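You operate a simulated robot arm through the tools that you are given. There is no shell and no other tool. Be economical: measure what you need, move in short steps, check, and stop when the job is done.

The job below is to be done with a simulated robot arm. You get a single attempt, and the scene is never put back.

Task
Load the green and purple corner pads on the turntable at PAD and lock it at BAND.
Fine: the red knob frees it and ends at HELD.
Where things are to end (x, y in the base frame): purple corner pad within 6 cm of [65, 66]; green corner pad within 6 cm of [51, 66].

Only the result counts: the job must be done as asked and must still hold three seconds after the hand-in. Knocking over, shifting, dropping, spilling or breaking anything else fails it.

Robot
A 7-joint arm with a two-finger gripper, on a carriage that runs on a rail from [-162.3, -0.6] to [15.7, 0.1] (x, y) and turns from -2.478 to 3.316 rad about z. Base frame: it is fixed where the carriage stands at the start and does not move with it; the origin is on the floor, on the carriage's upright axis, x ahead of it, y to its left, z up. Readings come in cm, rad, newtons and seconds.
With the tool pointing down near the work surface it reaches from about 36 to 78 cm from the robot's upright axis, wherever it stands. Its first joint turns from -2.897 to 2.897 rad. Places, roughly: blue corner pad [375, 100, 125]; red turntable knob [60, 30, 50]; teal turntable [60, 70, 70]; top of the teal turntable [60, 70, 70]. Payload 2.45 kg.
The tool frame sits at the grasp point (the TCP): z along the fingers, y along the line on which they close. The tips reach 2.3 cm beyond it. The gripper opens to 7.2 cm. The gripper's body begins 4 cm behind the TCP.
Orientation is that of the tool frame in the base frame, as a unit quaternion [x, y, z, w]. With the fingers straight down and closing along the base's y, the tool's x points along the base's -x, its y along +y and its z along -z.

Tools
- The arm moves only by the tool apply_moves. Its argument "targets" is a list of rows, each an object of numbers (a shift or turn left out is 0, a gripper value left out holds the last): "tx", "ty", "tz": the shift along the base's x, y, z in mm; "wx", "wy", "wz": the turn, a rotation vector about the base's x, y, z in rad; "gripper": the opening, from 0 (shut) to 1 (fully open). In form: [{"tx": .., "ty": .., "tz": .., "wx": .., "wy": .., "wz": .., "gripper": ..}, ...]. A call has 1 to 10 rows; each row is the pose to reach, as a shift and turn from the pose commanded when the call began. A row lasts 0.2 s, in which the tool goes at most 5 cm and 0.15 rad; a call with a longer step from one row to the next is refused whole, and so is a gripper value outside its range. Where a pose cannot be reached the arm comes as near as it can. A force on the tool above 60 N (or 10 N above the force at the start of the call, whichever is more), or a blocked arm, ends the call early, and 0.2 s more pass. Each finger travels about 7.2 cm/s and halts on what it meets, pressing with about 43 N; the grip force reading is that of the motor and also rises with nothing between the fingers. The clock runs only during rows and for 0.2 s after the last one: add rows that repeat a pose to give the fingers time. It gives the time, the measured TCP pose, the force on the tool (base axes), the opening and the grip force at its end, in the units of the frame above (readings bear some noise), with the torque about the TCP (base axes, N m) and any sound that the robot's microphone picked up, and new pictures: "views" is both (left out), scene, wrist or none.
- Cameras (640 x 400 px; columns grow to the right, rows downward): "scene" is now at [-5.06, 24.63, 139.58]; the picture's right is [0.99, -0.14, 0.00], its down [-0.13, -0.88, -0.46] and it looks along [0.06, 0.45, -0.89] (base axes); focal length 233 px, centre (320, 200). "wrist" rides on the gripper at [7.8, 1.7, -6.6] in the tool frame; the picture's right is [-0.22, 0.98, 0.00], its down [-0.56, -0.12, -0.82] and it looks along [-0.80, -0.18, 0.57] (tool axes); focal length 234 px, centre (320, 200).
- raise_lower(by): slides the trunk up (or, below 0, down) by that many cm; the arm and the scene camera ride with it, the base frame stays. It gives what a move gives, with no picture.
- base_move(legs): drives the robot by 1 to 6 legs, each [ahead, left, turn to the left] in cm, cm and rad, along the robot's own axes; the way and the turn of a leg run together, so that a leg with both is an arc; at most 150 cm and 3.142 rad a leg. The arm and the cameras ride along, it lands a little off, and it stops where it bumps. It keeps to its track: a leg is cut to what the track allows. It gives what a move gives, and a new picture of the scene camera.
- pan_tilt(pan, tilt): turns the head with the scene camera to pan (to the left, within 2.705 rad either way) and tilt (down, from -0.506 to 1.204), counted from straight ahead of the robot. It gives what a move gives, and a new picture of the scene camera.
- probe_pixels(camera, pixels): for up to 12 pixels [column, row] of the newest picture of that camera ("zoom" is the newest enlarged one), the place [x, y, z] in the base frame of the surface seen there, good to about 0.2 cm. It takes no simulated time.
- enlarge(camera, box): a new picture of the part [left, top, right, bottom] of that camera's present view, enlarged. It takes no simulated time.
- close_job(): hands the job in; it is judged then, once.

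Go step by step. Measure first, check grasps and placings, and put right what went wrong. The budget is 80 turns and 260 pictures, counting those below and the enlarged ones. Unless the task says otherwise, let go and move clear before handing in.

The tools are called after "Emit:" by a JSON object that holds its "method" and its "body". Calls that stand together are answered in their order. apply_moves: Moves the arm, as the interface text tells. Its arguments: {"type":"object","properties":{"targets":{"type":"array","items":{"type":"object","properties":{"tx":{"type":"number"},"ty":{"type":"number"},"tz":{"type":"number"},"wx":{"type":"number"},"wy":{"type":"number"},"wz":{"type":"number"},"gripper":{"type":"number"}}}},"views":{"type":"string","enum":["both","scene","wrist","none"]}},"required":["targets"]} The other tools are called the same way: raise_lower (by) slides the trunk up or down; base_move (legs) drives the base; pan_tilt (pan, tilt) turns the head that bears the scene camera; probe_pixels (camera, pixels) gives the place of the surface under pixels of a picture; enlarge (camera, box) takes an enlarged picture of a part of a camera's view; close_job () hands the job in.

At the start:

```text
time_s: 0.0
tool_pos: [19.38, 40.09, 106.48]
tool_rot: [0.0, 1.0, 0.0, 0.0]
wrist_force: [-0.4, -0.3, 0.6]
moment: [0.02, 0.0, 0.01]
finger_gap: 7.2
grasp_force: 0.0
trunk travel left (down, up): [-42.5, 16.5]
robot x, y, heading: [0.27, 0.04, 0.0]
head pan, tilt: [1.428, 1.098]
```

scene: 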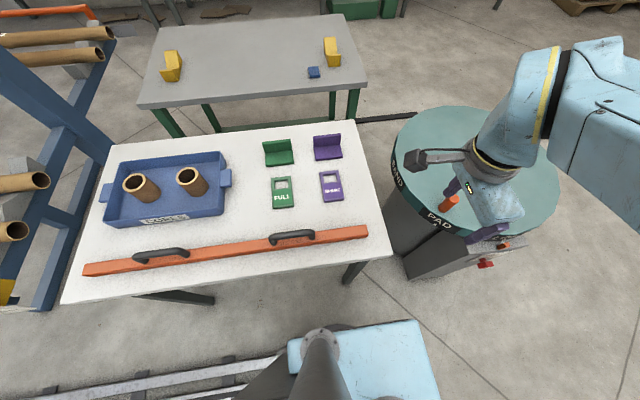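
wrist: 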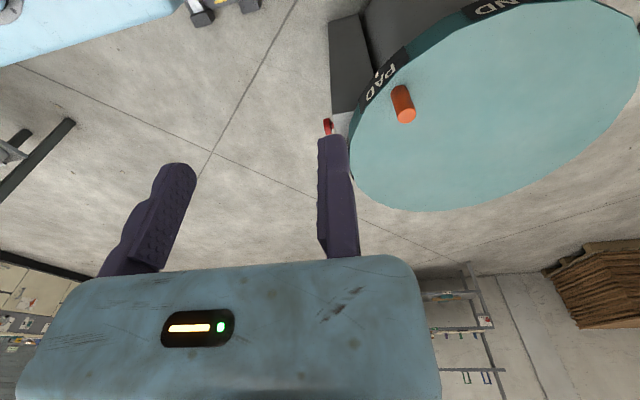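

The scene picture shows the green (278,152) and purple (327,148) corner pads on the white table, the turntable with PAD at the rim (440,220) and the red knob at (485,262). I'll measure these and enlarge both areas.

Emit:
{"method": "probe_pixels", "body": {"camera": "scene", "pixels": [[278, 160], [278, 146], [329, 155], [326, 142], [282, 192], [332, 187], [485, 263], [503, 245], [450, 203], [440, 222], [396, 180], [420, 130]]}}

Emit:
{"method": "enlarge", "body": {"camera": "scene", "box": [380, 90, 580, 290]}}

Emit:
{"method": "enlarge", "body": {"camera": "scene", "box": [240, 115, 370, 225]}}

```text
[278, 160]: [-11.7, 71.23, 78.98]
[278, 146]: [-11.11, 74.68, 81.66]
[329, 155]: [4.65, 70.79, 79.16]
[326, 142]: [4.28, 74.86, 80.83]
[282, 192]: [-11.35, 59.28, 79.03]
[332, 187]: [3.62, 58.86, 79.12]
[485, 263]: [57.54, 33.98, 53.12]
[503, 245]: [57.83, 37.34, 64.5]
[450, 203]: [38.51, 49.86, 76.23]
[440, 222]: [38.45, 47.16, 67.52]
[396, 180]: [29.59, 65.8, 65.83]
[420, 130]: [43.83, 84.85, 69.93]
```

```text
2.00 times, centred on (480, 190) of scene
```

zoom: 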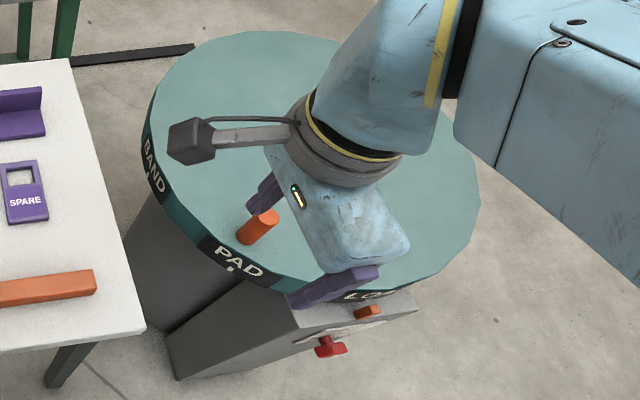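

```text
3.64 times, centred on (305, 170) of scene
```

zoom: 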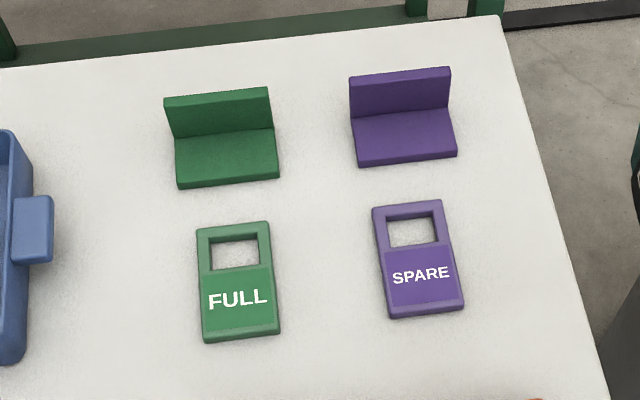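

The arm hides the turntable's front with the knob and labels. I'll draw the arm left and up out of the way and look again.

Emit:
{"method": "apply_moves", "body": {"targets": [{"tx": -50, "tz": 30}, {"tx": -100, "tz": 50}, {"tx": -150, "tz": 50}, {"tx": -200, "tz": 50}, {"tx": -250, "tz": 50}, {"tx": -300, "tz": 50}], "views": "none"}}

Emit:
{"method": "pan_tilt", "body": {"pan": 0.75, "tilt": 0.9}}

```text
refused: row 1 steps farther than a row can; nothing moved
```

```text
time_s: 1.1
tool_pos: [19.49, 39.91, 106.49]
tool_rot: [0.0, 1.0, 0.0, 0.0]
wrist_force: [-0.6, 1.0, -0.3]
moment: [0.01, 0.01, 0.0]
finger_gap: 7.2
grasp_force: 0.1
trunk travel left (down, up): [-42.5, 16.5]
robot x, y, heading: [-0.08, 0.33, 0.002]
head pan, tilt: [0.75, 0.901]
```

scene: 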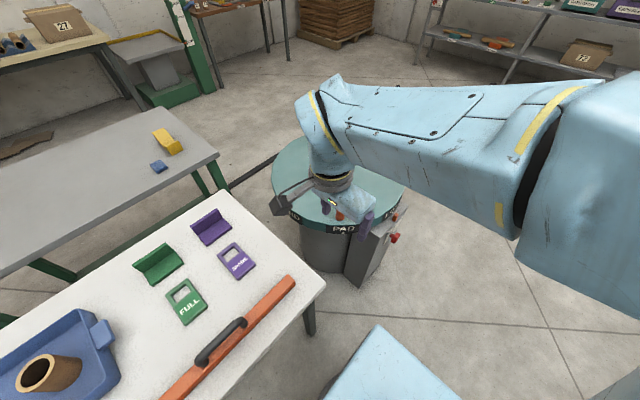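

Emit:
{"method": "apply_moves", "body": {"targets": [{"tx": -35, "tz": 30}, {"tx": -80, "tz": 40}, {"tx": -125, "tz": 40}, {"tx": -170, "tz": 40}, {"tx": -215, "tz": 40}, {"tx": -260, "tz": 40}, {"tx": -305, "tz": 40}, {"tx": -350, "tz": 40}], "views": "none"}}

Emit:
{"method": "pan_tilt", "body": {"pan": 0.6, "tilt": 1.0}}

```text
time_s: 2.9
tool_pos: [-13.61, 41.01, 110.85]
tool_rot: [0.029, 1.0, 0.01, 0.0]
wrist_force: [0.8, 1.2, 0.1]
moment: [0.02, -0.02, 0.01]
finger_gap: 7.21
grasp_force: 0.2
trunk travel left (down, up): [-42.5, 16.5]
robot x, y, heading: [0.26, 0.16, -0.002]
head pan, tilt: [0.75, 0.901]
```

```text
time_s: 3.5
tool_pos: [-13.67, 40.97, 110.8]
tool_rot: [0.026, 1.0, 0.009, 0.0]
wrist_force: [0.3, -0.1, -0.5]
moment: [0.0, -0.01, 0.02]
finger_gap: 7.21
grasp_force: 0.0
trunk travel left (down, up): [-42.5, 16.5]
robot x, y, heading: [-0.15, 0.23, -0.003]
head pan, tilt: [0.6, 1.0]
```

scene: 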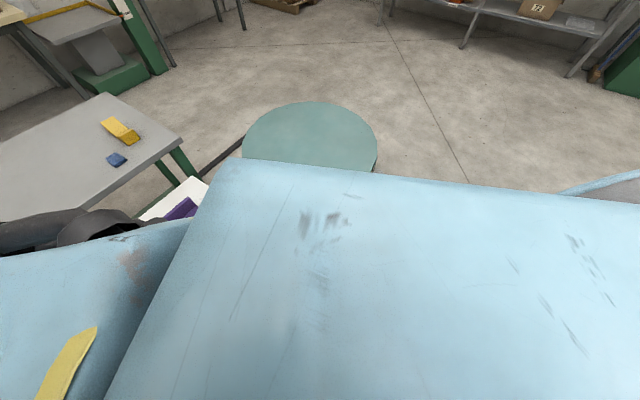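

The elbow now blocks the view. I'll turn the carriage left so the arm swings away, and look back to the turntable with the head.

Emit:
{"method": "base_move", "body": {"legs": [[0, 0, 1.2]]}}

Emit:
{"method": "pan_tilt", "body": {"pan": -0.5, "tilt": 0.8}}

```text
time_s: 6.9
tool_pos: [-43.36, 2.1, 110.24]
tool_rot: [-0.543, 0.84, 0.002, -0.002]
wrist_force: [-1.0, 0.0, 0.1]
moment: [-0.02, -0.01, -0.04]
finger_gap: 7.19
grasp_force: 0.1
trunk travel left (down, up): [-42.5, 16.5]
robot x, y, heading: [0.1, -0.11, 1.199]
head pan, tilt: [0.6, 1.0]
```

scene: 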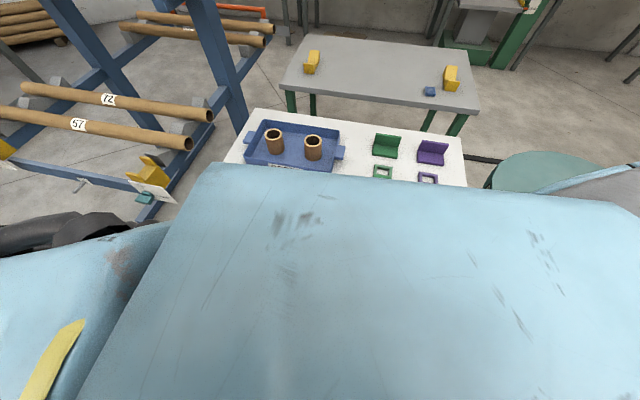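

```text
time_s: 8.3
tool_pos: [-43.42, 2.17, 110.18]
tool_rot: [-0.543, 0.84, 0.002, -0.002]
wrist_force: [-0.2, -0.3, 0.8]
moment: [-0.02, 0.01, 0.0]
finger_gap: 7.17
grasp_force: 0.0
trunk travel left (down, up): [-42.5, 16.5]
robot x, y, heading: [0.01, -0.0, 1.196]
head pan, tilt: [-0.499, 0.799]
```

scene: 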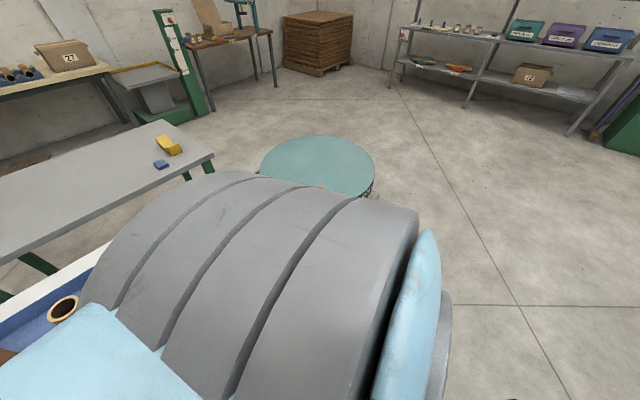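

The arm's shoulder still blocks the lower part. I'll probe the visible rim for the centre, then turn back, drive toward the turntable and look with the wrist camera.

Emit:
{"method": "probe_pixels", "body": {"camera": "scene", "pixels": [[262, 168], [372, 172], [318, 139], [280, 147], [355, 148], [345, 190], [318, 165]]}}

Emit:
{"method": "base_move", "body": {"legs": [[0, 0, -1.2], [15, 0, 0]]}}

```text
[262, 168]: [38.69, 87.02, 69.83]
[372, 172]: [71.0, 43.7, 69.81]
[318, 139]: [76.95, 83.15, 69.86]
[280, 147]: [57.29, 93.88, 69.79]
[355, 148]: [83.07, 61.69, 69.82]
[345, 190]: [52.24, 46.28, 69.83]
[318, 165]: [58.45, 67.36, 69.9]
```

```text
time_s: 12.7
tool_pos: [1.08, 41.25, 110.3]
tool_rot: [0.029, 1.0, 0.004, 0.0]
wrist_force: [-0.2, -0.3, -0.9]
moment: [-0.03, -0.05, -0.03]
finger_gap: 7.22
grasp_force: 0.1
trunk travel left (down, up): [-42.5, 16.5]
robot x, y, heading: [14.59, -0.03, -0.005]
head pan, tilt: [-0.499, 0.799]
```

scene: 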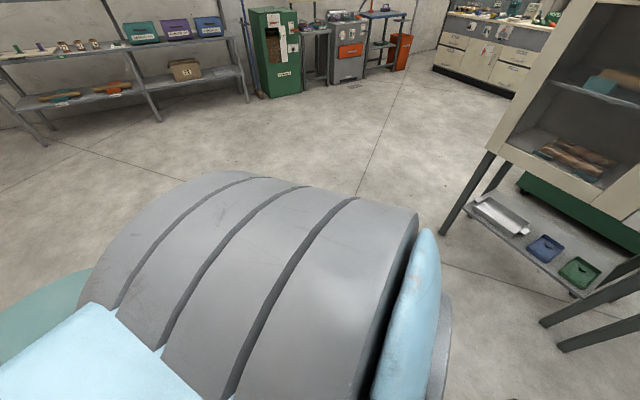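

Turntable centre is about (59, 69.5), radius about 27, top z 69.8. I'll swing the arm round in front and turn it so that the wrist camera looks toward +y at the knob panel.

Emit:
{"method": "apply_moves", "body": {"targets": [{"tx": 45}, {"tx": 90}, {"tx": 135, "ty": 5}, {"tx": 180, "ty": 5}, {"tx": 225, "ty": 5}, {"tx": 270, "ty": 0}, {"tx": 310, "ty": -20}, {"tx": 350, "ty": -45}, {"tx": 385, "ty": -75}, {"tx": 415, "ty": -110}], "views": "none"}}

Emit:
{"method": "apply_moves", "body": {"targets": [{"tx": 15, "ty": -35, "wz": 0.13}, {"tx": 30, "ty": -70, "wz": 0.27}, {"tx": 45, "ty": -105, "wz": 0.41}, {"tx": 60, "ty": -140, "wz": 0.55}, {"tx": 75, "ty": -175, "wz": 0.69}, {"tx": 85, "ty": -210, "wz": 0.83}, {"tx": 95, "ty": -240, "wz": 0.97}, {"tx": 100, "ty": -260, "wz": 1.11}, {"tx": 100, "ty": -270, "wz": 1.25, "tz": -40}, {"tx": 100, "ty": -280, "wz": 1.39, "tz": -80}]}}

```text
time_s: 14.8
tool_pos: [42.53, 30.3, 110.19]
tool_rot: [0.028, 1.0, 0.002, -0.001]
wrist_force: [-0.1, -0.2, -0.6]
moment: [-0.03, 0.0, -0.01]
finger_gap: 7.23
grasp_force: 0.1
trunk travel left (down, up): [-42.5, 16.5]
robot x, y, heading: [14.85, 0.02, -0.007]
head pan, tilt: [-0.499, 0.799]
```

```text
time_s: 17.1
tool_pos: [52.76, 2.27, 102.32]
tool_rot: [-0.619, 0.786, 0.002, -0.003]
wrist_force: [0.5, -0.3, -1.1]
moment: [-0.01, 0.01, -0.01]
finger_gap: 7.23
grasp_force: 0.0
trunk travel left (down, up): [-42.5, 16.5]
robot x, y, heading: [14.67, 0.08, -0.005]
head pan, tilt: [-0.499, 0.799]
```

scene: 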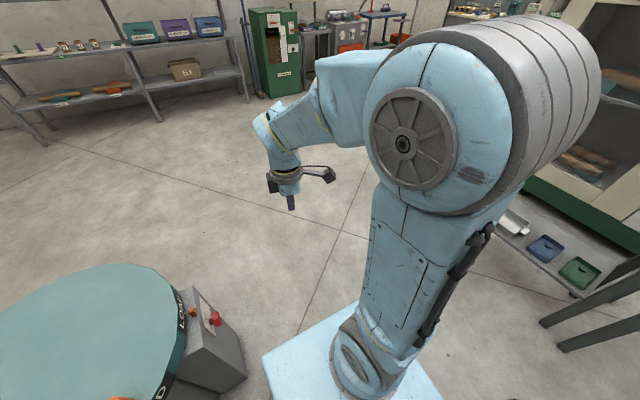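
wrist: 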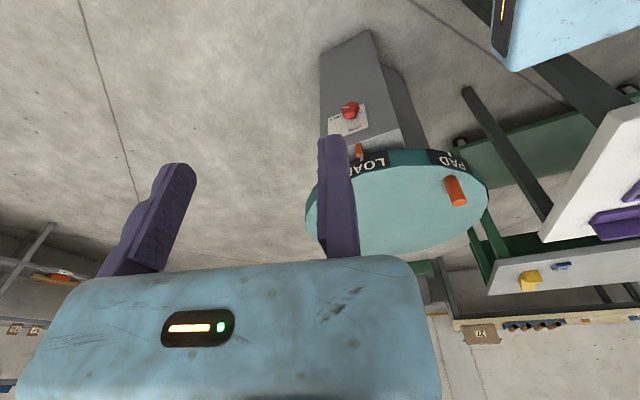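

The scene camera now sees the panel at (205,330), and the wrist shows LOAD at the pointer, PAD clockwise of it and the knob at (349,110). I'll point the head to the panel and enlarge both.

Emit:
{"method": "pan_tilt", "body": {"pan": 0.15, "tilt": 1.0}}

Emit:
{"method": "enlarge", "body": {"camera": "wrist", "box": [300, 70, 480, 190]}}

```text
time_s: 18.1
tool_pos: [52.69, 2.35, 102.19]
tool_rot: [-0.618, 0.786, 0.002, -0.003]
wrist_force: [0.0, 0.7, 0.3]
moment: [-0.02, 0.01, 0.01]
finger_gap: 7.2
grasp_force: 0.0
trunk travel left (down, up): [-42.5, 16.5]
robot x, y, heading: [14.96, 0.03, -0.003]
head pan, tilt: [0.15, 1.0]
```

scene: 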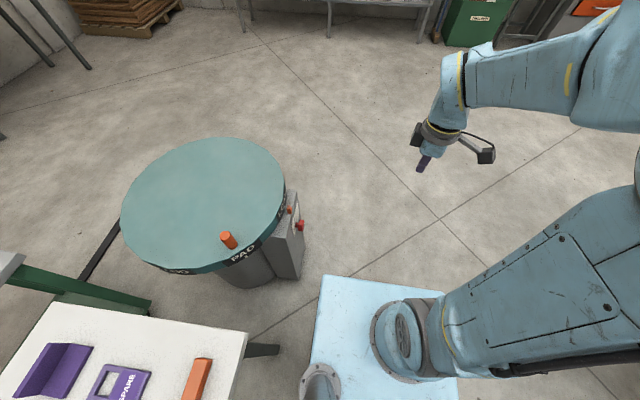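

```text
3.33 times, centred on (390, 130) of wrist
```

zoom: 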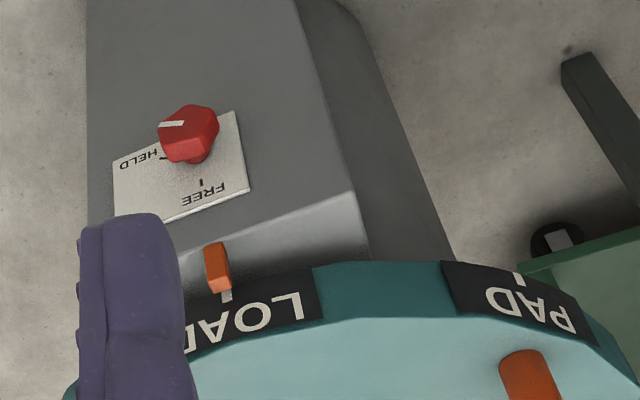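

LOAD is at the pointer, PAD then BAND follow clockwise, and the knob points to HELD with FREE about 90° away. I'll measure rim, peg, panel and knob.

Emit:
{"method": "probe_pixels", "body": {"camera": "scene", "pixels": [[124, 205], [150, 166], [208, 141], [262, 151], [282, 180], [268, 232], [215, 264], [165, 261], [229, 235], [235, 246], [227, 241]]}}

Emit:
{"method": "probe_pixels", "body": {"camera": "zoom", "pixels": [[190, 118], [175, 140], [210, 140], [185, 155], [175, 195], [235, 170], [150, 60], [300, 120], [218, 250], [220, 280], [519, 279], [525, 365]]}}

Emit:
{"method": "enlarge", "body": {"camera": "scene", "box": [210, 180, 330, 290]}}

```text
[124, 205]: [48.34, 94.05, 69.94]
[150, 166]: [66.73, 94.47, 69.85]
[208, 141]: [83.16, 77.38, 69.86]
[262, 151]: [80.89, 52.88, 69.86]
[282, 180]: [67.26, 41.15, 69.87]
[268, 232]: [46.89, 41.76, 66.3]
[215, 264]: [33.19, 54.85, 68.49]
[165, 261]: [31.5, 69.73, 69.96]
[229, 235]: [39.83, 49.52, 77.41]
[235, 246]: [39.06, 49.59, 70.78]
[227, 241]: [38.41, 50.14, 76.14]
```

```text
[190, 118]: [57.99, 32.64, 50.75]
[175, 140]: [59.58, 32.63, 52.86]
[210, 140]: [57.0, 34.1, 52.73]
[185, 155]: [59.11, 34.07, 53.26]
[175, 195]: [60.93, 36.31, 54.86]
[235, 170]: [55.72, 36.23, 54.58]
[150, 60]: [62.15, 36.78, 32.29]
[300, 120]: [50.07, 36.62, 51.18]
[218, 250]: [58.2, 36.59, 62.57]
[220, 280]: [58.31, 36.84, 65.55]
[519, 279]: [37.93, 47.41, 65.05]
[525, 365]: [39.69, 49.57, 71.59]
```

```text
3.64 times, centred on (270, 235) of scene
```

zoom: 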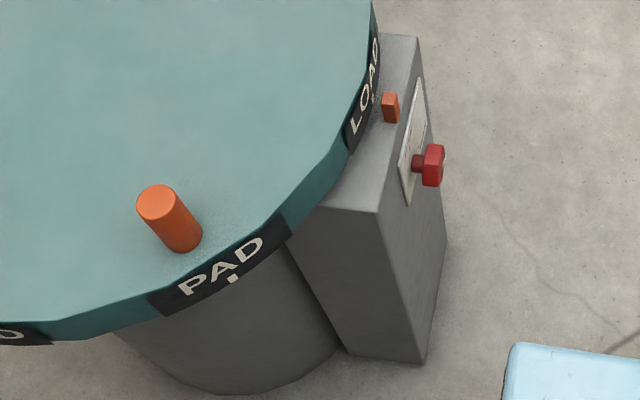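

Centre ≈ (58, 68), steps of 45°, peg at (39.1, 49.8) top z 77.5; panel face at y≈36.5, knob at (58.3, 33–35, 52). I'll take a tight look at the knob.

Emit:
{"method": "enlarge", "body": {"camera": "wrist", "box": [320, 90, 380, 130]}}

Emit:
{"method": "enlarge", "body": {"camera": "scene", "box": [275, 185, 320, 240]}}

```text
10.00 times, centred on (350, 110) of wrist
```

zoom: 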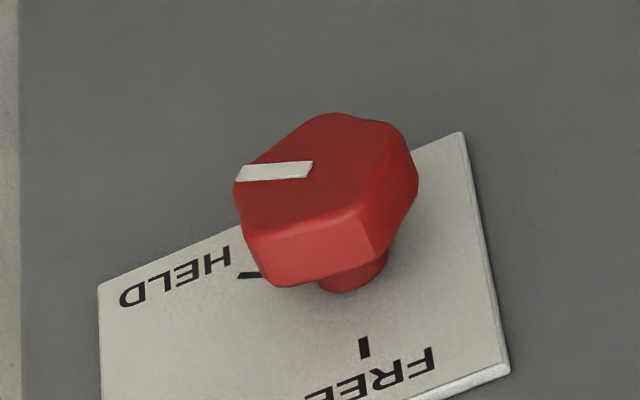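

```text
7.27 times, centred on (298, 212) of scene
```

zoom: 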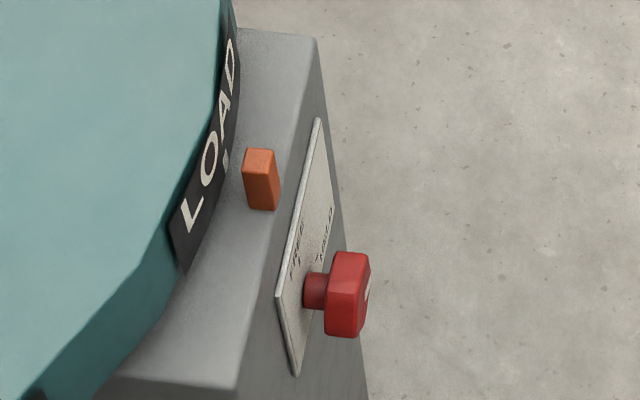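

I'll re-enlarge the wrist view to probe the knob's extents and ticks.

Emit:
{"method": "enlarge", "body": {"camera": "wrist", "box": [320, 90, 380, 130]}}

Emit:
{"method": "probe_pixels", "body": {"camera": "zoom", "pixels": [[240, 190], [340, 118], [410, 185], [395, 130], [255, 225], [362, 212], [280, 278], [370, 255], [325, 170], [248, 273], [363, 347], [350, 285]]}}

```text
10.00 times, centred on (350, 110) of wrist
```

zoom: 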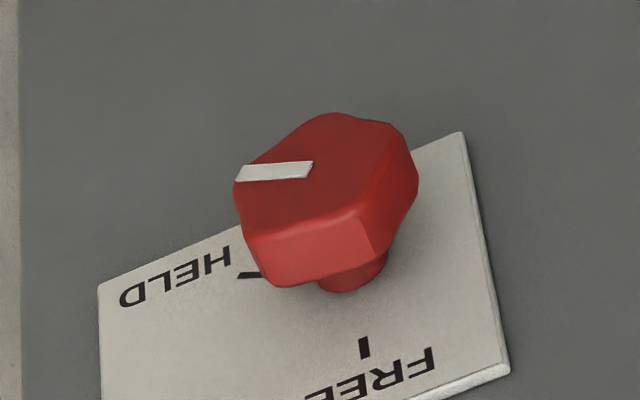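

```text
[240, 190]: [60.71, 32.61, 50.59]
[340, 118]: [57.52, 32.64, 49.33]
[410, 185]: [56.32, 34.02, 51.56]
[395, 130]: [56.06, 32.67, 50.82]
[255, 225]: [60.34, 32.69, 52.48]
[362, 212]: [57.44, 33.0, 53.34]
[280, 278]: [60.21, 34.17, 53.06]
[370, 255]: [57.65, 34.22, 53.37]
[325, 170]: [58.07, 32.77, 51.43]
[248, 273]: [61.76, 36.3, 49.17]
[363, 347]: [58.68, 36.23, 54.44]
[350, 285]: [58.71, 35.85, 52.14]
```

The knob head is centred near (58.3, 51.3) with HELD at about -30° and FREE at about 85°, protruding to y=32.6. I'll lower the trunk and square the tool up first.

Emit:
{"method": "raise_lower", "body": {"by": -27}}

Emit:
{"method": "apply_moves", "body": {"targets": [{"tx": 30, "ty": 20, "wz": 0.12}, {"tx": 56, "ty": 40, "wz": 0.239}, {"tx": 56, "ty": 40, "wz": 0.239}], "views": "none"}}

Emit:
{"method": "apply_moves", "body": {"targets": [{"wx": 0.14, "tz": -20}, {"wx": 0.28, "tz": -40}, {"wx": 0.42, "tz": -60}, {"wx": 0.56, "tz": -80}, {"wx": 0.7, "tz": -100}, {"wx": 0.84, "tz": -120}, {"wx": 0.98, "tz": -140}, {"wx": 1.12, "tz": -160}, {"wx": 1.26, "tz": -180}, {"wx": 1.4, "tz": -200}]}}

```text
time_s: 20.8
tool_pos: [52.7, 2.23, 75.21]
tool_rot: [-0.618, 0.787, 0.003, -0.003]
wrist_force: [0.7, -0.1, -0.3]
moment: [0.0, -0.03, 0.03]
finger_gap: 7.19
grasp_force: 0.1
trunk travel left (down, up): [-15.5, 43.5]
robot x, y, heading: [14.67, -0.25, -0.008]
head pan, tilt: [0.15, 1.0]
```

```text
time_s: 21.6
tool_pos: [58.52, 6.23, 75.3]
tool_rot: [-0.707, 0.707, 0.002, -0.003]
wrist_force: [0.6, 1.2, -0.6]
moment: [0.0, -0.01, -0.02]
finger_gap: 7.19
grasp_force: 0.0
trunk travel left (down, up): [-15.5, 43.5]
robot x, y, heading: [14.84, 0.04, -0.007]
head pan, tilt: [0.15, 1.0]
```

```text
time_s: 23.8
tool_pos: [58.49, 6.24, 55.19]
tool_rot: [0.544, -0.539, -0.457, -0.453]
wrist_force: [0.0, 0.4, 0.2]
moment: [0.01, -0.01, -0.03]
finger_gap: 7.19
grasp_force: 0.1
trunk travel left (down, up): [-15.5, 43.5]
robot x, y, heading: [14.16, 0.31, -0.003]
head pan, tilt: [0.15, 1.0]
```

scene: 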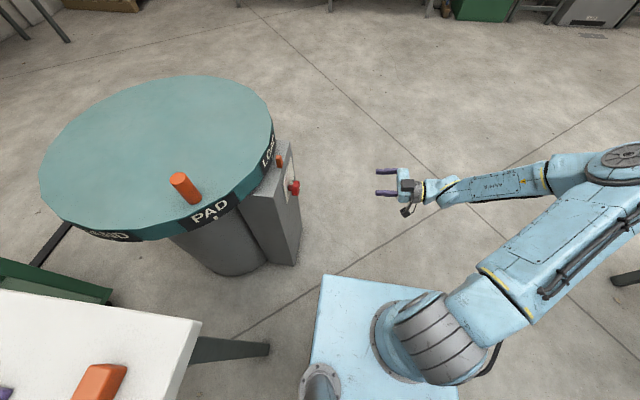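
wrist: 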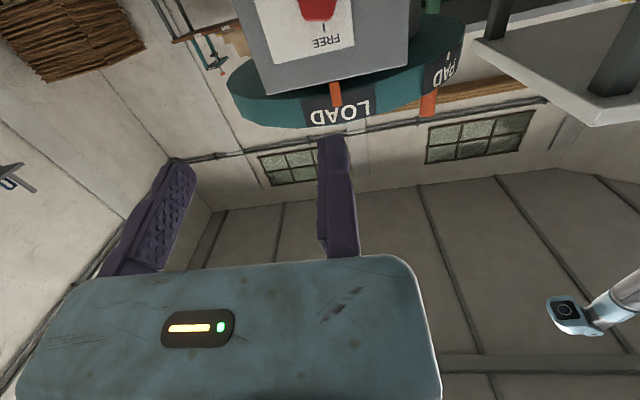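

Orientation follows well. I'll finish levelling, then roll the hand cw by ~1.0 rad so the fingers close across a pair of knob flats.

Emit:
{"method": "apply_moves", "body": {"targets": [{"wx": 0.09, "tz": -20, "ty": 20}, {"wx": 0.171, "tz": -39, "ty": 50}, {"wx": 0.171, "tz": -39, "ty": 80}], "views": "none"}}

Emit:
{"method": "apply_moves", "body": {"targets": [{"wy": 0.14, "ty": 20}, {"wy": 0.28, "ty": 40}, {"wy": 0.42, "ty": 60}, {"wy": 0.56, "ty": 80}, {"wy": 0.7, "ty": 90}, {"wy": 0.84, "ty": 90}, {"wy": 0.98, "ty": 90}, {"wy": 1.0, "ty": 90}]}}

```text
time_s: 24.6
tool_pos: [58.48, 14.33, 51.41]
tool_rot: [-0.501, 0.499, 0.501, 0.499]
wrist_force: [-0.8, 0.4, -0.4]
moment: [0.0, 0.0, -0.01]
finger_gap: 7.21
grasp_force: 0.1
trunk travel left (down, up): [-15.5, 43.5]
robot x, y, heading: [14.76, 0.01, -0.0]
head pan, tilt: [0.15, 1.0]
```

```text
time_s: 26.4
tool_pos: [58.35, 23.27, 51.29]
tool_rot: [-0.2, 0.676, 0.681, 0.197]
wrist_force: [0.0, 0.1, 0.7]
moment: [-0.02, 0.0, 0.0]
finger_gap: 7.2
grasp_force: 0.1
trunk travel left (down, up): [-15.5, 43.5]
robot x, y, heading: [14.72, 0.43, -0.009]
head pan, tilt: [0.15, 1.0]
```

scene: 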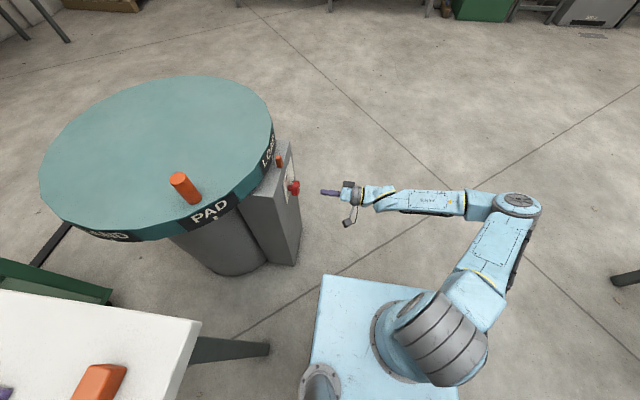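
wrist: 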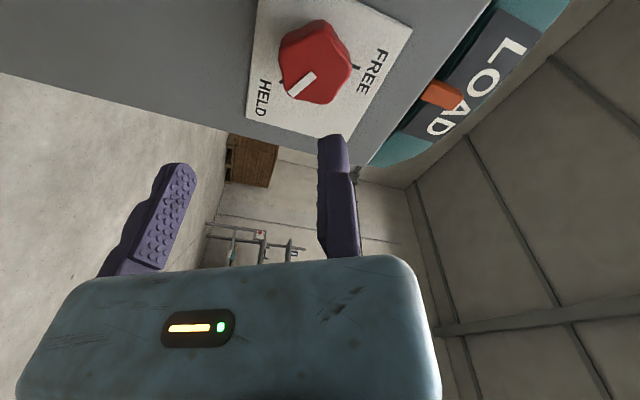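

Excellent view of the knob from the wrist at (315,62). I'll enlarge it and probe centre, pointer, and ticks.

Emit:
{"method": "enlarge", "body": {"camera": "wrist", "box": [240, 0, 400, 100]}}

Emit:
{"method": "probe_pixels", "body": {"camera": "wrist", "pixels": [[314, 74], [292, 93], [286, 73], [349, 70], [331, 28], [285, 42], [320, 102], [283, 80], [356, 67], [341, 50]]}}

```text
4.00 times, centred on (320, 50) of wrist
```

zoom: 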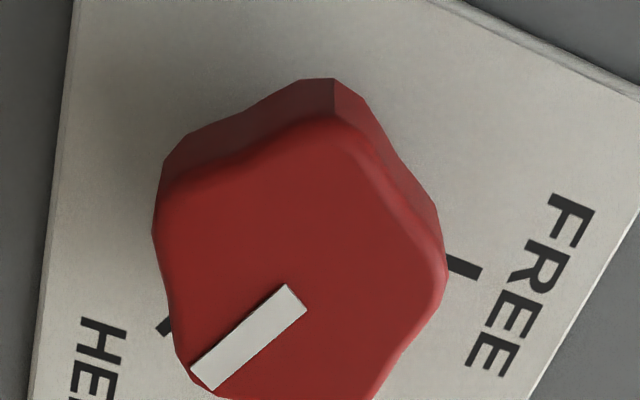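

```text
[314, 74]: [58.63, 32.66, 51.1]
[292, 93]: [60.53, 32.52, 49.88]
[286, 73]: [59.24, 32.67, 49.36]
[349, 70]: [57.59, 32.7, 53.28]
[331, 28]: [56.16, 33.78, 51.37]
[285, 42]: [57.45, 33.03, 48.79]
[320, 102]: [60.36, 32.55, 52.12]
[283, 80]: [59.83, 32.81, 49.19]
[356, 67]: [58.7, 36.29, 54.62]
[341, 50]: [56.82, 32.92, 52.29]
```

It is a five-lobed knob centred near (58.4, 51.2), pointer at about -31°, FREE at about 87°. I'll align with a lobe/valley axis (φ≈114°), advance, and close.

Emit:
{"method": "apply_moves", "body": {"targets": [{"wy": 0.14, "ty": 30}, {"wy": 0.15, "ty": 60}, {"wy": 0.15, "ty": 80, "tz": -1}, {"wy": 0.15, "ty": 96, "tz": -1}, {"wy": 0.15, "ty": 96, "tz": -1, "gripper": 1}], "views": "wrist"}}

Emit:
{"method": "apply_moves", "body": {"targets": [{"gripper": 0}, {"gripper": 0}, {"gripper": 0}, {"gripper": 0}], "views": "wrist"}}

```text
time_s: 27.2
tool_pos: [58.43, 30.43, 51.33]
tool_rot: [-0.147, 0.689, 0.694, 0.148]
wrist_force: [-7.3, -21.0, 1.9]
moment: [-0.03, 0.03, 0.34]
finger_gap: 7.18
grasp_force: 0.2
trunk travel left (down, up): [-15.5, 43.5]
robot x, y, heading: [14.79, -0.17, -0.014]
head pan, tilt: [0.15, 1.0]
stopped in row 4: the force on the tool passed its limit at 104 N (the readings are from after the stop); the commanded pose is now the measured one
```

wrist: 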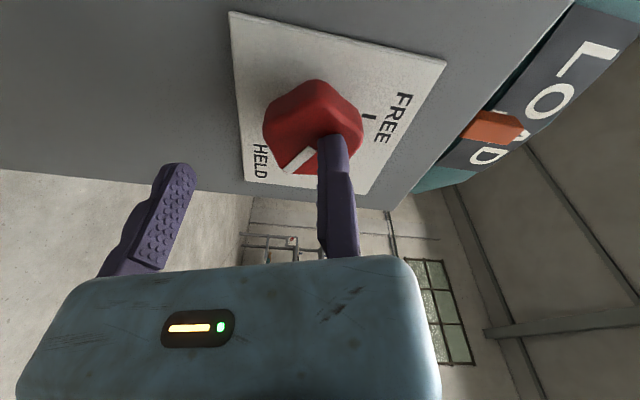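

```text
time_s: 28.2
tool_pos: [58.46, 30.34, 51.13]
tool_rot: [-0.146, 0.691, 0.692, 0.147]
wrist_force: [-0.2, -35.6, -8.2]
moment: [-0.24, 0.02, 0.3]
finger_gap: 0.6
grasp_force: 28.5
trunk travel left (down, up): [-15.5, 43.5]
robot x, y, heading: [14.96, -0.04, -0.011]
head pan, tilt: [0.15, 1.0]
```

wrist: 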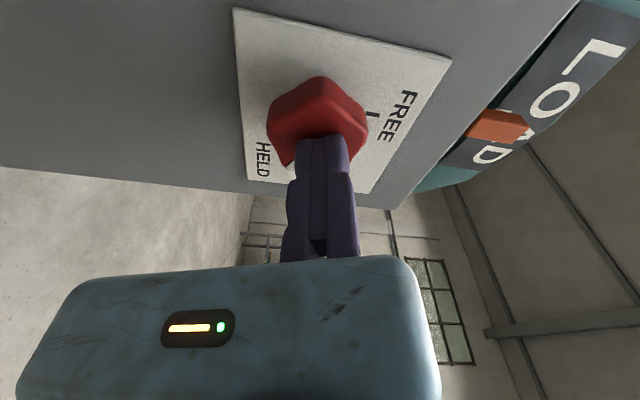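

The fingertip met the knob face instead of passing beside it, and the closed fingers sit in front of it. I'll probe the fingers and knob to see the real offset.

Emit:
{"method": "probe_pixels", "body": {"camera": "wrist", "pixels": [[305, 145], [338, 145], [320, 160], [290, 120], [320, 85], [360, 120], [275, 115], [340, 180], [300, 200], [288, 158]]}}

Emit:
{"method": "enlarge", "body": {"camera": "wrist", "box": [240, 60, 400, 180]}}

```text
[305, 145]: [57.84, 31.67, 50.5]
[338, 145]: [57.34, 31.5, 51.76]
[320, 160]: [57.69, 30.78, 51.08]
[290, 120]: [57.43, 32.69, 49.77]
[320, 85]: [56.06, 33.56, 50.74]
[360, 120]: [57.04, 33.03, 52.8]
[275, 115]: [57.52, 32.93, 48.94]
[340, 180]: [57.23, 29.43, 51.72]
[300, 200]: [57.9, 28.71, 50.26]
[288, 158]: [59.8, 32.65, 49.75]
```

```text
3.33 times, centred on (320, 120) of wrist
```

zoom: 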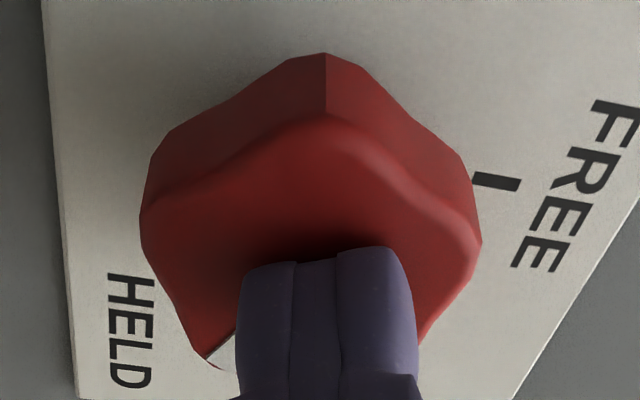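

The picture shows the right (+y) finger at the same columns (318–360) open or shut, so only the left finger seems to travel. I'll back off, open halfway and probe to verify.

Emit:
{"method": "apply_moves", "body": {"targets": [{"ty": -40}, {"ty": -70}, {"ty": -70, "gripper": 0.5}, {"ty": -70, "gripper": 0.5}, {"ty": -70, "gripper": 0.5}], "views": "wrist"}}

Emit:
{"method": "probe_pixels", "body": {"camera": "wrist", "pixels": [[338, 150], [328, 180], [340, 230], [230, 170], [240, 200], [220, 230], [322, 200]]}}

```text
time_s: 29.4
tool_pos: [58.13, 23.58, 51.39]
tool_rot: [-0.147, 0.69, 0.694, 0.147]
wrist_force: [-0.4, -0.2, 0.3]
moment: [0.02, -0.01, 0.01]
finger_gap: 3.61
grasp_force: 0.0
trunk travel left (down, up): [-15.5, 43.5]
robot x, y, heading: [14.94, -0.3, -0.013]
head pan, tilt: [0.15, 1.0]
```

wrist: 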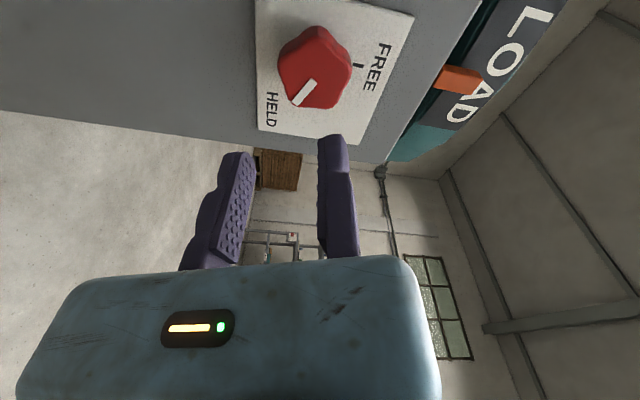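

```text
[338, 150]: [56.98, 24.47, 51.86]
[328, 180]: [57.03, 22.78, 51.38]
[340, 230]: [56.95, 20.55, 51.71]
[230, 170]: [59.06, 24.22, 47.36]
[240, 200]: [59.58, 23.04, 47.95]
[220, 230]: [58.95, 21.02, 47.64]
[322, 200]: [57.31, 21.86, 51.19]
```

Confirmed: the fixed jaw's inner face is on the TCP (tool y=0), and the other jaw travels to −7.2 cm. I'll offset the TCP 3 cm along the lobe direction, open fully, and advance over the knob.

Emit:
{"method": "apply_moves", "body": {"targets": [{"tx": -12, "tz": 26, "gripper": 1}, {"tx": -12, "tz": 26, "ty": 20, "gripper": 1}, {"tx": -12, "tz": 26, "ty": 45}, {"tx": -12, "tz": 26, "ty": 70}, {"tx": -12, "tz": 26, "ty": 95}], "views": "wrist"}}

```text
time_s: 30.6
tool_pos: [57.0, 32.94, 53.73]
tool_rot: [-0.146, 0.69, 0.694, 0.147]
wrist_force: [0.8, 0.1, -0.5]
moment: [-0.02, 0.02, 0.0]
finger_gap: 7.22
grasp_force: 0.1
trunk travel left (down, up): [-15.5, 43.5]
robot x, y, heading: [14.72, -0.15, -0.013]
head pan, tilt: [0.15, 1.0]
```

wrist: 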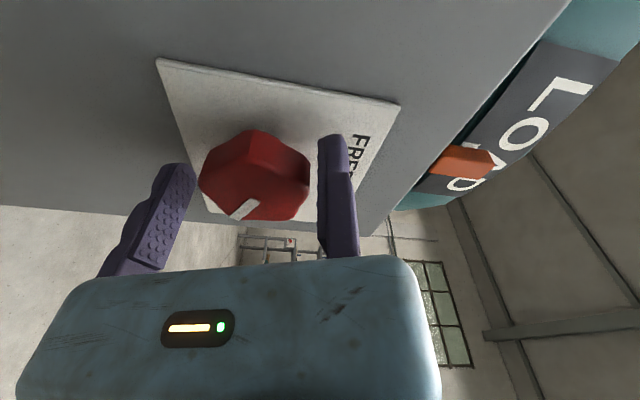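

The knob is between the jaws with no contact force. I'll close gently.

Emit:
{"method": "apply_moves", "body": {"targets": [{"tx": 1, "tz": -3, "gripper": 0.75}, {"tx": 1, "tz": -3, "gripper": 0.6}, {"tx": 1, "tz": -3, "gripper": 0.5}, {"tx": 1, "tz": -3, "gripper": 0.5}], "views": "wrist"}}

```text
time_s: 31.6
tool_pos: [57.23, 32.98, 53.48]
tool_rot: [-0.147, 0.69, 0.693, 0.147]
wrist_force: [4.1, 4.4, -10.2]
moment: [0.13, 0.02, -0.01]
finger_gap: 5.0
grasp_force: 10.0
trunk travel left (down, up): [-15.5, 43.5]
robot x, y, heading: [14.47, 0.19, -0.007]
head pan, tilt: [0.15, 1.0]
```

wrist: 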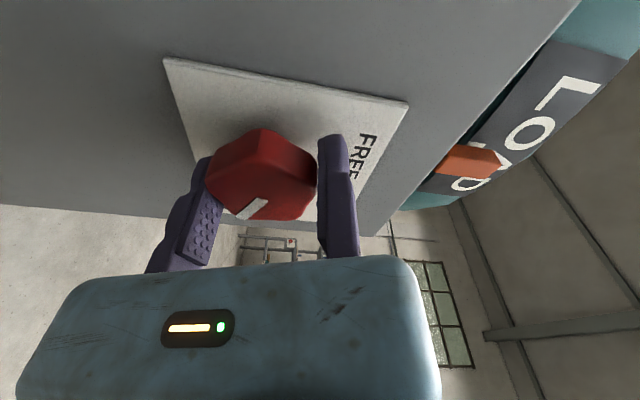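

The jaws hold the knob at 5.0 cm; the force shows slight push toward +u. I'll tighten, then turn ccw about the knob centre along an arc (r 2.5 cm).

Emit:
{"method": "apply_moves", "body": {"targets": [{"tx": 0.4, "tz": -1, "gripper": 0.3}, {"tx": 0.4, "tz": -1, "gripper": 0.3}, {"tx": -2.7, "tz": -2.6, "wy": -0.14}, {"tx": -5.5, "tz": -4.7, "wy": -0.279}, {"tx": -8, "tz": -7.1, "wy": -0.419}, {"tx": -10.2, "tz": -9.9, "wy": -0.559}, {"tx": -11.9, "tz": -12.9, "wy": -0.698}, {"tx": -13.2, "tz": -16.1, "wy": -0.838}, {"tx": -14.1, "tz": -19.5, "wy": -0.977}, {"tx": -14.4, "tz": -23, "wy": -1.117}], "views": "wrist"}}

```text
time_s: 33.8
tool_pos: [55.91, 32.88, 51.28]
tool_rot: [-0.491, 0.508, 0.509, 0.492]
wrist_force: [19.6, -4.0, -3.7]
moment: [0.04, -0.01, -0.3]
finger_gap: 4.99
grasp_force: 21.0
trunk travel left (down, up): [-15.5, 43.5]
robot x, y, heading: [14.44, -0.45, -0.009]
head pan, tilt: [0.15, 1.0]
```

wrist: 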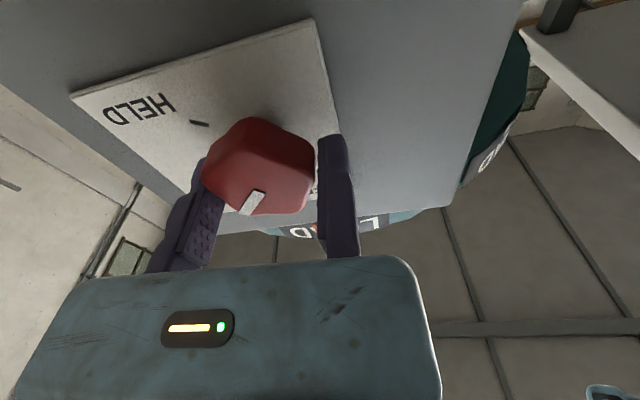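

The knob turned with the hand (pointer moved with jaws). I'll continue the remaining ~54° with a 1 mm correction toward +x.

Emit:
{"method": "apply_moves", "body": {"targets": [{"tx": 1.1, "tz": -3.5, "wy": -0.14}, {"tx": 1.7, "tz": -6.9, "wy": -0.279}, {"tx": 2.8, "tz": -10.2, "wy": -0.419}, {"tx": 4.3, "tz": -13.4, "wy": -0.559}, {"tx": 6.3, "tz": -16.3, "wy": -0.698}, {"tx": 8.6, "tz": -18.9, "wy": -0.838}, {"tx": 10.6, "tz": -20.6, "wy": -0.942}, {"tx": 10.6, "tz": -20.6, "wy": -0.942}], "views": "wrist"}}

Emit:
{"method": "enlarge", "body": {"camera": "wrist", "box": [140, 80, 380, 260]}}

```text
time_s: 35.6
tool_pos: [56.72, 33.06, 49.19]
tool_rot: [0.669, -0.229, -0.232, -0.668]
wrist_force: [16.6, 5.0, 11.1]
moment: [-0.09, 0.2, 0.07]
finger_gap: 4.74
grasp_force: 19.4
trunk travel left (down, up): [-15.5, 43.5]
robot x, y, heading: [15.2, -0.13, -0.007]
head pan, tilt: [0.15, 1.0]
```

wrist: 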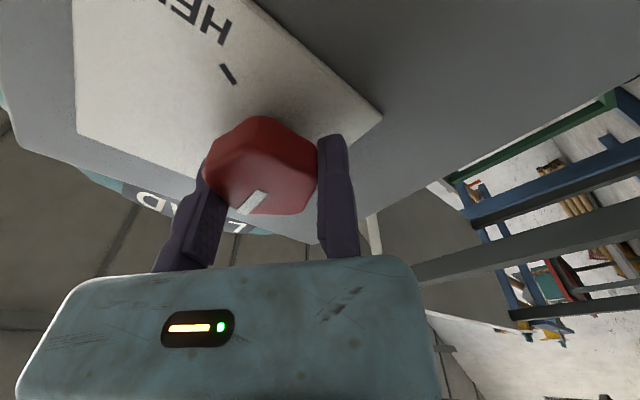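

```text
2.22 times, centred on (260, 170) of wrist
```

zoom: 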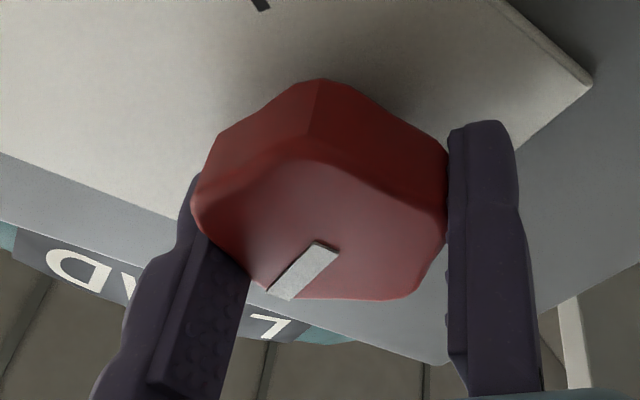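

I'll probe the pointer's direction to check the knob's angle.

Emit:
{"method": "probe_pixels", "body": {"camera": "zoom", "pixels": [[284, 290], [322, 252], [300, 272], [260, 5]]}}

```text
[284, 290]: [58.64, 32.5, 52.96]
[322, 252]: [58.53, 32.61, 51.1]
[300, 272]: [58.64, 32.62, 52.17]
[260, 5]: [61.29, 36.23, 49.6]
```

The pointer now reads 87° — at FREE. I'll let go, back off, then unroll and turn the tool down again.

Emit:
{"method": "apply_moves", "body": {"targets": [{"gripper": 1}, {"gripper": 1, "tx": -2, "tz": -3}, {"gripper": 1, "tx": -2, "tz": -3}, {"ty": -40, "tx": -2, "tz": -3}, {"ty": -90, "tx": -2, "tz": -3}, {"ty": -140, "tx": -2, "tz": -3}, {"ty": -180, "tx": -2, "tz": -3}], "views": "none"}}

Emit:
{"method": "apply_moves", "body": {"targets": [{"wy": 0.14}, {"wy": 0.28, "tz": 20}, {"wy": 0.42, "tz": 40}, {"wy": 0.56, "tz": 60}, {"wy": 0.7, "tz": 80}, {"wy": 0.84, "tz": 90}, {"wy": 0.92, "tz": 100}], "views": "none"}}

Emit:
{"method": "apply_moves", "body": {"targets": [{"wx": -0.14, "tz": 40}, {"wx": -0.28, "tz": 80}, {"wx": -0.42, "tz": 120}, {"wx": -0.56, "tz": 160}, {"wx": -0.7, "tz": 200}, {"wx": -0.84, "tz": 240}, {"wx": -0.98, "tz": 280}, {"wx": -1.12, "tz": 310}, {"wx": -1.26, "tz": 320}, {"wx": -1.4, "tz": 330}]}}

```text
time_s: 37.2
tool_pos: [56.82, 14.85, 49.08]
tool_rot: [0.669, -0.23, -0.233, -0.667]
wrist_force: [-0.5, 0.0, 0.2]
moment: [-0.01, 0.01, -0.01]
finger_gap: 7.23
grasp_force: 0.1
trunk travel left (down, up): [-15.5, 43.5]
robot x, y, heading: [14.41, -0.07, -0.005]
head pan, tilt: [0.15, 1.0]
```

```text
time_s: 38.8
tool_pos: [56.75, 14.89, 58.9]
tool_rot: [-0.497, 0.503, 0.505, 0.496]
wrist_force: [0.7, -0.8, 0.0]
moment: [-0.03, 0.01, -0.03]
finger_gap: 7.19
grasp_force: 0.0
trunk travel left (down, up): [-15.5, 43.5]
robot x, y, heading: [14.78, 0.09, -0.008]
head pan, tilt: [0.15, 1.0]
```

```text
time_s: 41.0
tool_pos: [56.79, 14.96, 91.93]
tool_rot: [-0.699, 0.71, 0.062, 0.059]
wrist_force: [0.9, -0.7, 0.2]
moment: [0.03, 0.01, 0.02]
finger_gap: 7.21
grasp_force: 0.1
trunk travel left (down, up): [-15.5, 43.5]
robot x, y, heading: [14.98, 0.03, -0.003]
head pan, tilt: [0.15, 1.0]
```

scene: 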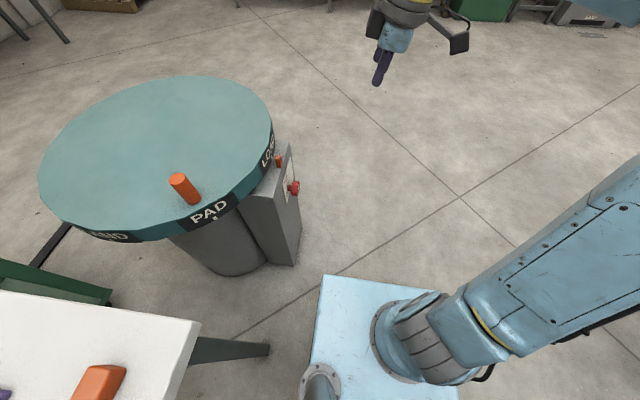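
wrist: 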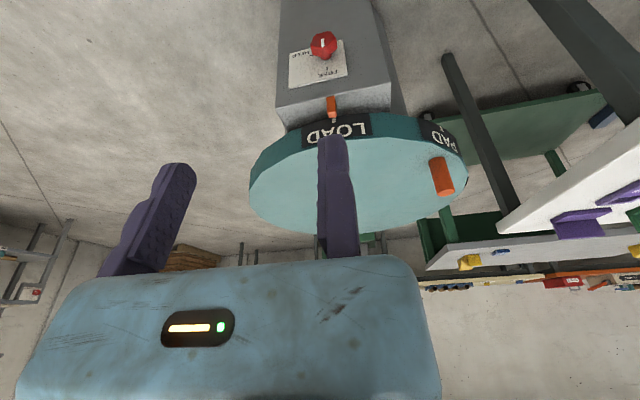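

Knob points to FREE. I'll measure the peg precisely and finish straightening the tool.

Emit:
{"method": "apply_moves", "body": {"targets": [{"wx": -0.1}, {"wx": -0.171}, {"wx": -0.171}], "views": "none"}}

Emit:
{"method": "enlarge", "body": {"camera": "scene", "box": [150, 160, 230, 220]}}

Emit:
{"method": "probe_pixels", "body": {"camera": "scene", "pixels": [[179, 177], [172, 180], [187, 177], [179, 173], [180, 181], [193, 200], [184, 190], [198, 196]]}}

```text
time_s: 41.8
tool_pos: [56.7, 15.06, 91.85]
tool_rot: [-0.702, 0.712, 0.001, -0.001]
wrist_force: [0.5, -0.1, 1.2]
moment: [-0.02, 0.01, 0.02]
finger_gap: 7.18
grasp_force: 0.1
trunk travel left (down, up): [-15.5, 43.5]
robot x, y, heading: [14.71, 0.6, -0.012]
head pan, tilt: [0.15, 1.0]
```

```text
6.67 times, centred on (190, 190) of scene
```

zoom: 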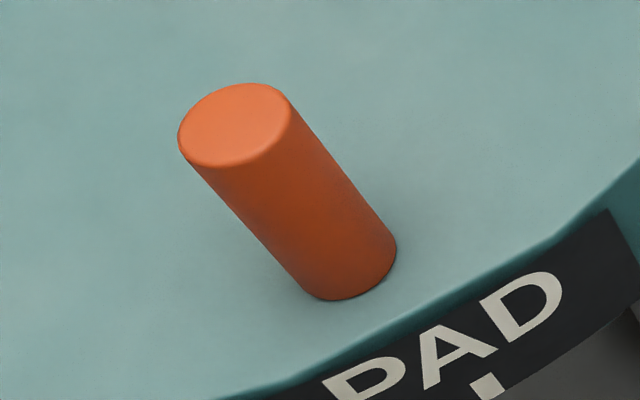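

```text
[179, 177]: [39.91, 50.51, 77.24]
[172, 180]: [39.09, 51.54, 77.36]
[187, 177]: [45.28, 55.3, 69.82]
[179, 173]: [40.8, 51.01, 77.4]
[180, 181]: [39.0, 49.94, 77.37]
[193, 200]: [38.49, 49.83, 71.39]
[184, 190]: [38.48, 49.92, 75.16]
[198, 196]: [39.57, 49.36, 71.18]
```

Peg centre ≈ (39.7, 50.6), radius ≈1.3, top z 77.4. I'll carry the open gripper above it, fixed jaw on the trailing side.

Emit:
{"method": "apply_moves", "body": {"targets": [{"tx": -20, "ty": 41, "wz": -0.09}, {"tx": -40, "ty": 82, "wz": -0.18}, {"tx": -60, "ty": 123, "wz": -0.27}, {"tx": -80, "ty": 164, "wz": -0.36}, {"tx": -101, "ty": 205, "wz": -0.45}, {"tx": -121, "ty": 246, "wz": -0.54}, {"tx": -141, "ty": 287, "wz": -0.63}, {"tx": -162, "ty": 328, "wz": -0.72}, {"tx": -182, "ty": 369, "wz": -0.79}, {"tx": -182, "ty": 369, "wz": -0.79, "tz": -40}]}}

```text
time_s: 44.0
tool_pos: [38.62, 51.85, 87.92]
tool_rot: [-0.374, 0.928, 0.002, 0.0]
wrist_force: [-0.1, -0.3, 0.2]
moment: [0.01, -0.01, 0.01]
finger_gap: 7.19
grasp_force: 0.0
trunk travel left (down, up): [-15.5, 43.5]
robot x, y, heading: [14.7, -0.22, -0.008]
head pan, tilt: [0.15, 1.0]
```

scene: 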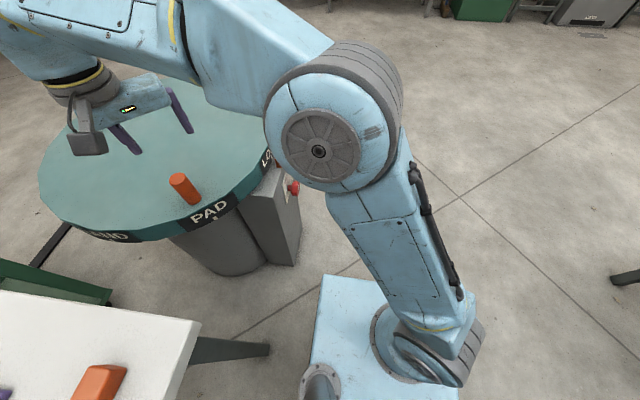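
wrist: 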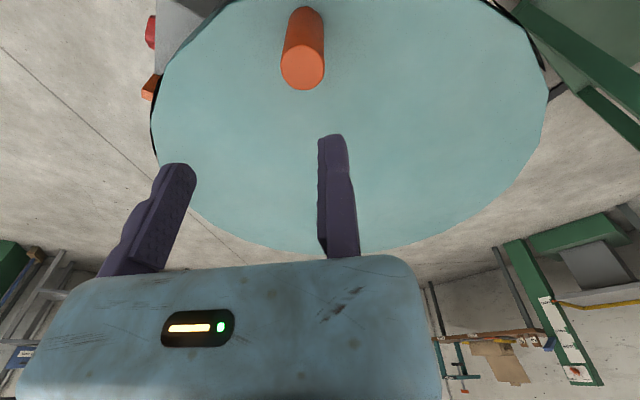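

The peg at (303,60) lines up between the jaws. I'll descend to z≈74.3.

Emit:
{"method": "apply_moves", "body": {"targets": [{"tz": -45}, {"tz": -80}, {"tz": -110}, {"tz": -136}], "views": "wrist"}}

```text
time_s: 44.8
tool_pos: [38.62, 51.96, 79.85]
tool_rot: [-0.373, 0.927, 0.015, 0.013]
wrist_force: [-1.4, -7.8, 26.9]
moment: [-0.28, 0.15, -0.23]
finger_gap: 7.19
grasp_force: 0.0
trunk travel left (down, up): [-15.5, 43.5]
robot x, y, heading: [14.61, -0.23, -0.01]
head pan, tilt: [0.15, 1.0]
stopped in row 3: the force on the tool passed its limit at 94 N (the readings are from after the stop); the commanded pose is now the measured one
```

wrist: 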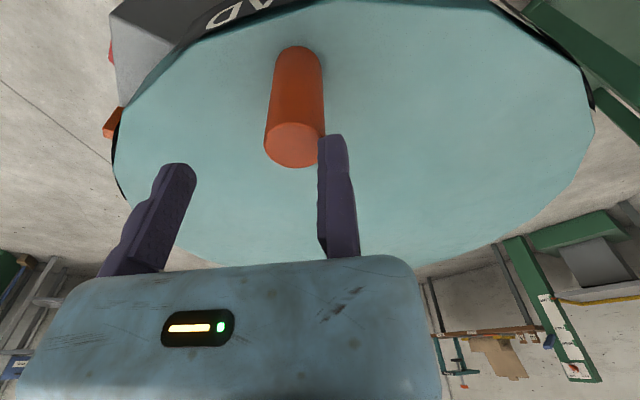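

The fixed finger's tip landed on the peg's edge. I'll lift, probe the peg's top, and shift further off.

Emit:
{"method": "apply_moves", "body": {"targets": [{"tz": 15}, {"tz": 15, "wx": -0.037, "wy": 0.013}], "views": "wrist"}}

Emit:
{"method": "enlarge", "body": {"camera": "wrist", "box": [240, 20, 400, 220]}}

```text
time_s: 45.4
tool_pos: [38.75, 52.1, 80.93]
tool_rot: [-0.374, 0.927, -0.002, -0.002]
wrist_force: [-0.7, -0.7, 0.0]
moment: [0.0, -0.01, -0.03]
finger_gap: 7.21
grasp_force: 0.1
trunk travel left (down, up): [-15.5, 43.5]
robot x, y, heading: [14.94, -0.02, -0.007]
head pan, tilt: [0.15, 1.0]
```

wrist: 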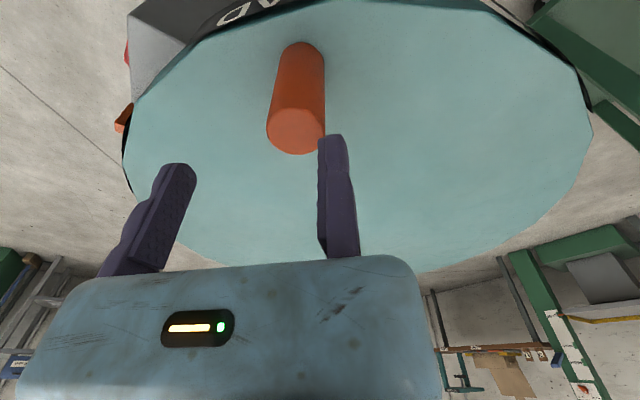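

```text
2.00 times, centred on (320, 120) of wrist
```

zoom: 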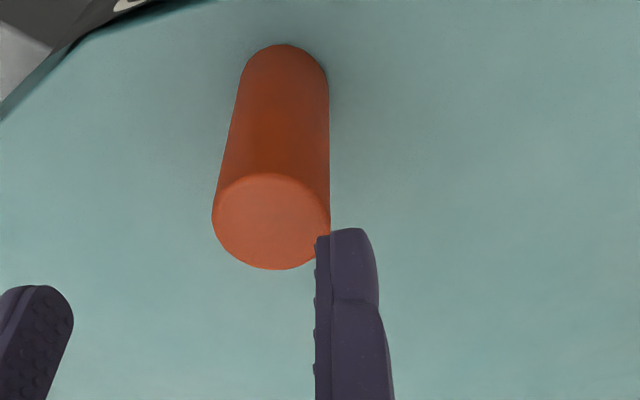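

Emit:
{"method": "probe_pixels", "body": {"camera": "zoom", "pixels": [[270, 222], [217, 218], [325, 218], [270, 180], [272, 265], [335, 240], [310, 255]]}}

```text
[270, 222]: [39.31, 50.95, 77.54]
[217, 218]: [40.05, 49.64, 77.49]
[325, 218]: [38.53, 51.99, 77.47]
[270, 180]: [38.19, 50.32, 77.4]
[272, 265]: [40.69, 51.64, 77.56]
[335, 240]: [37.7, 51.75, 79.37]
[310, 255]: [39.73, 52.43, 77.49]
```

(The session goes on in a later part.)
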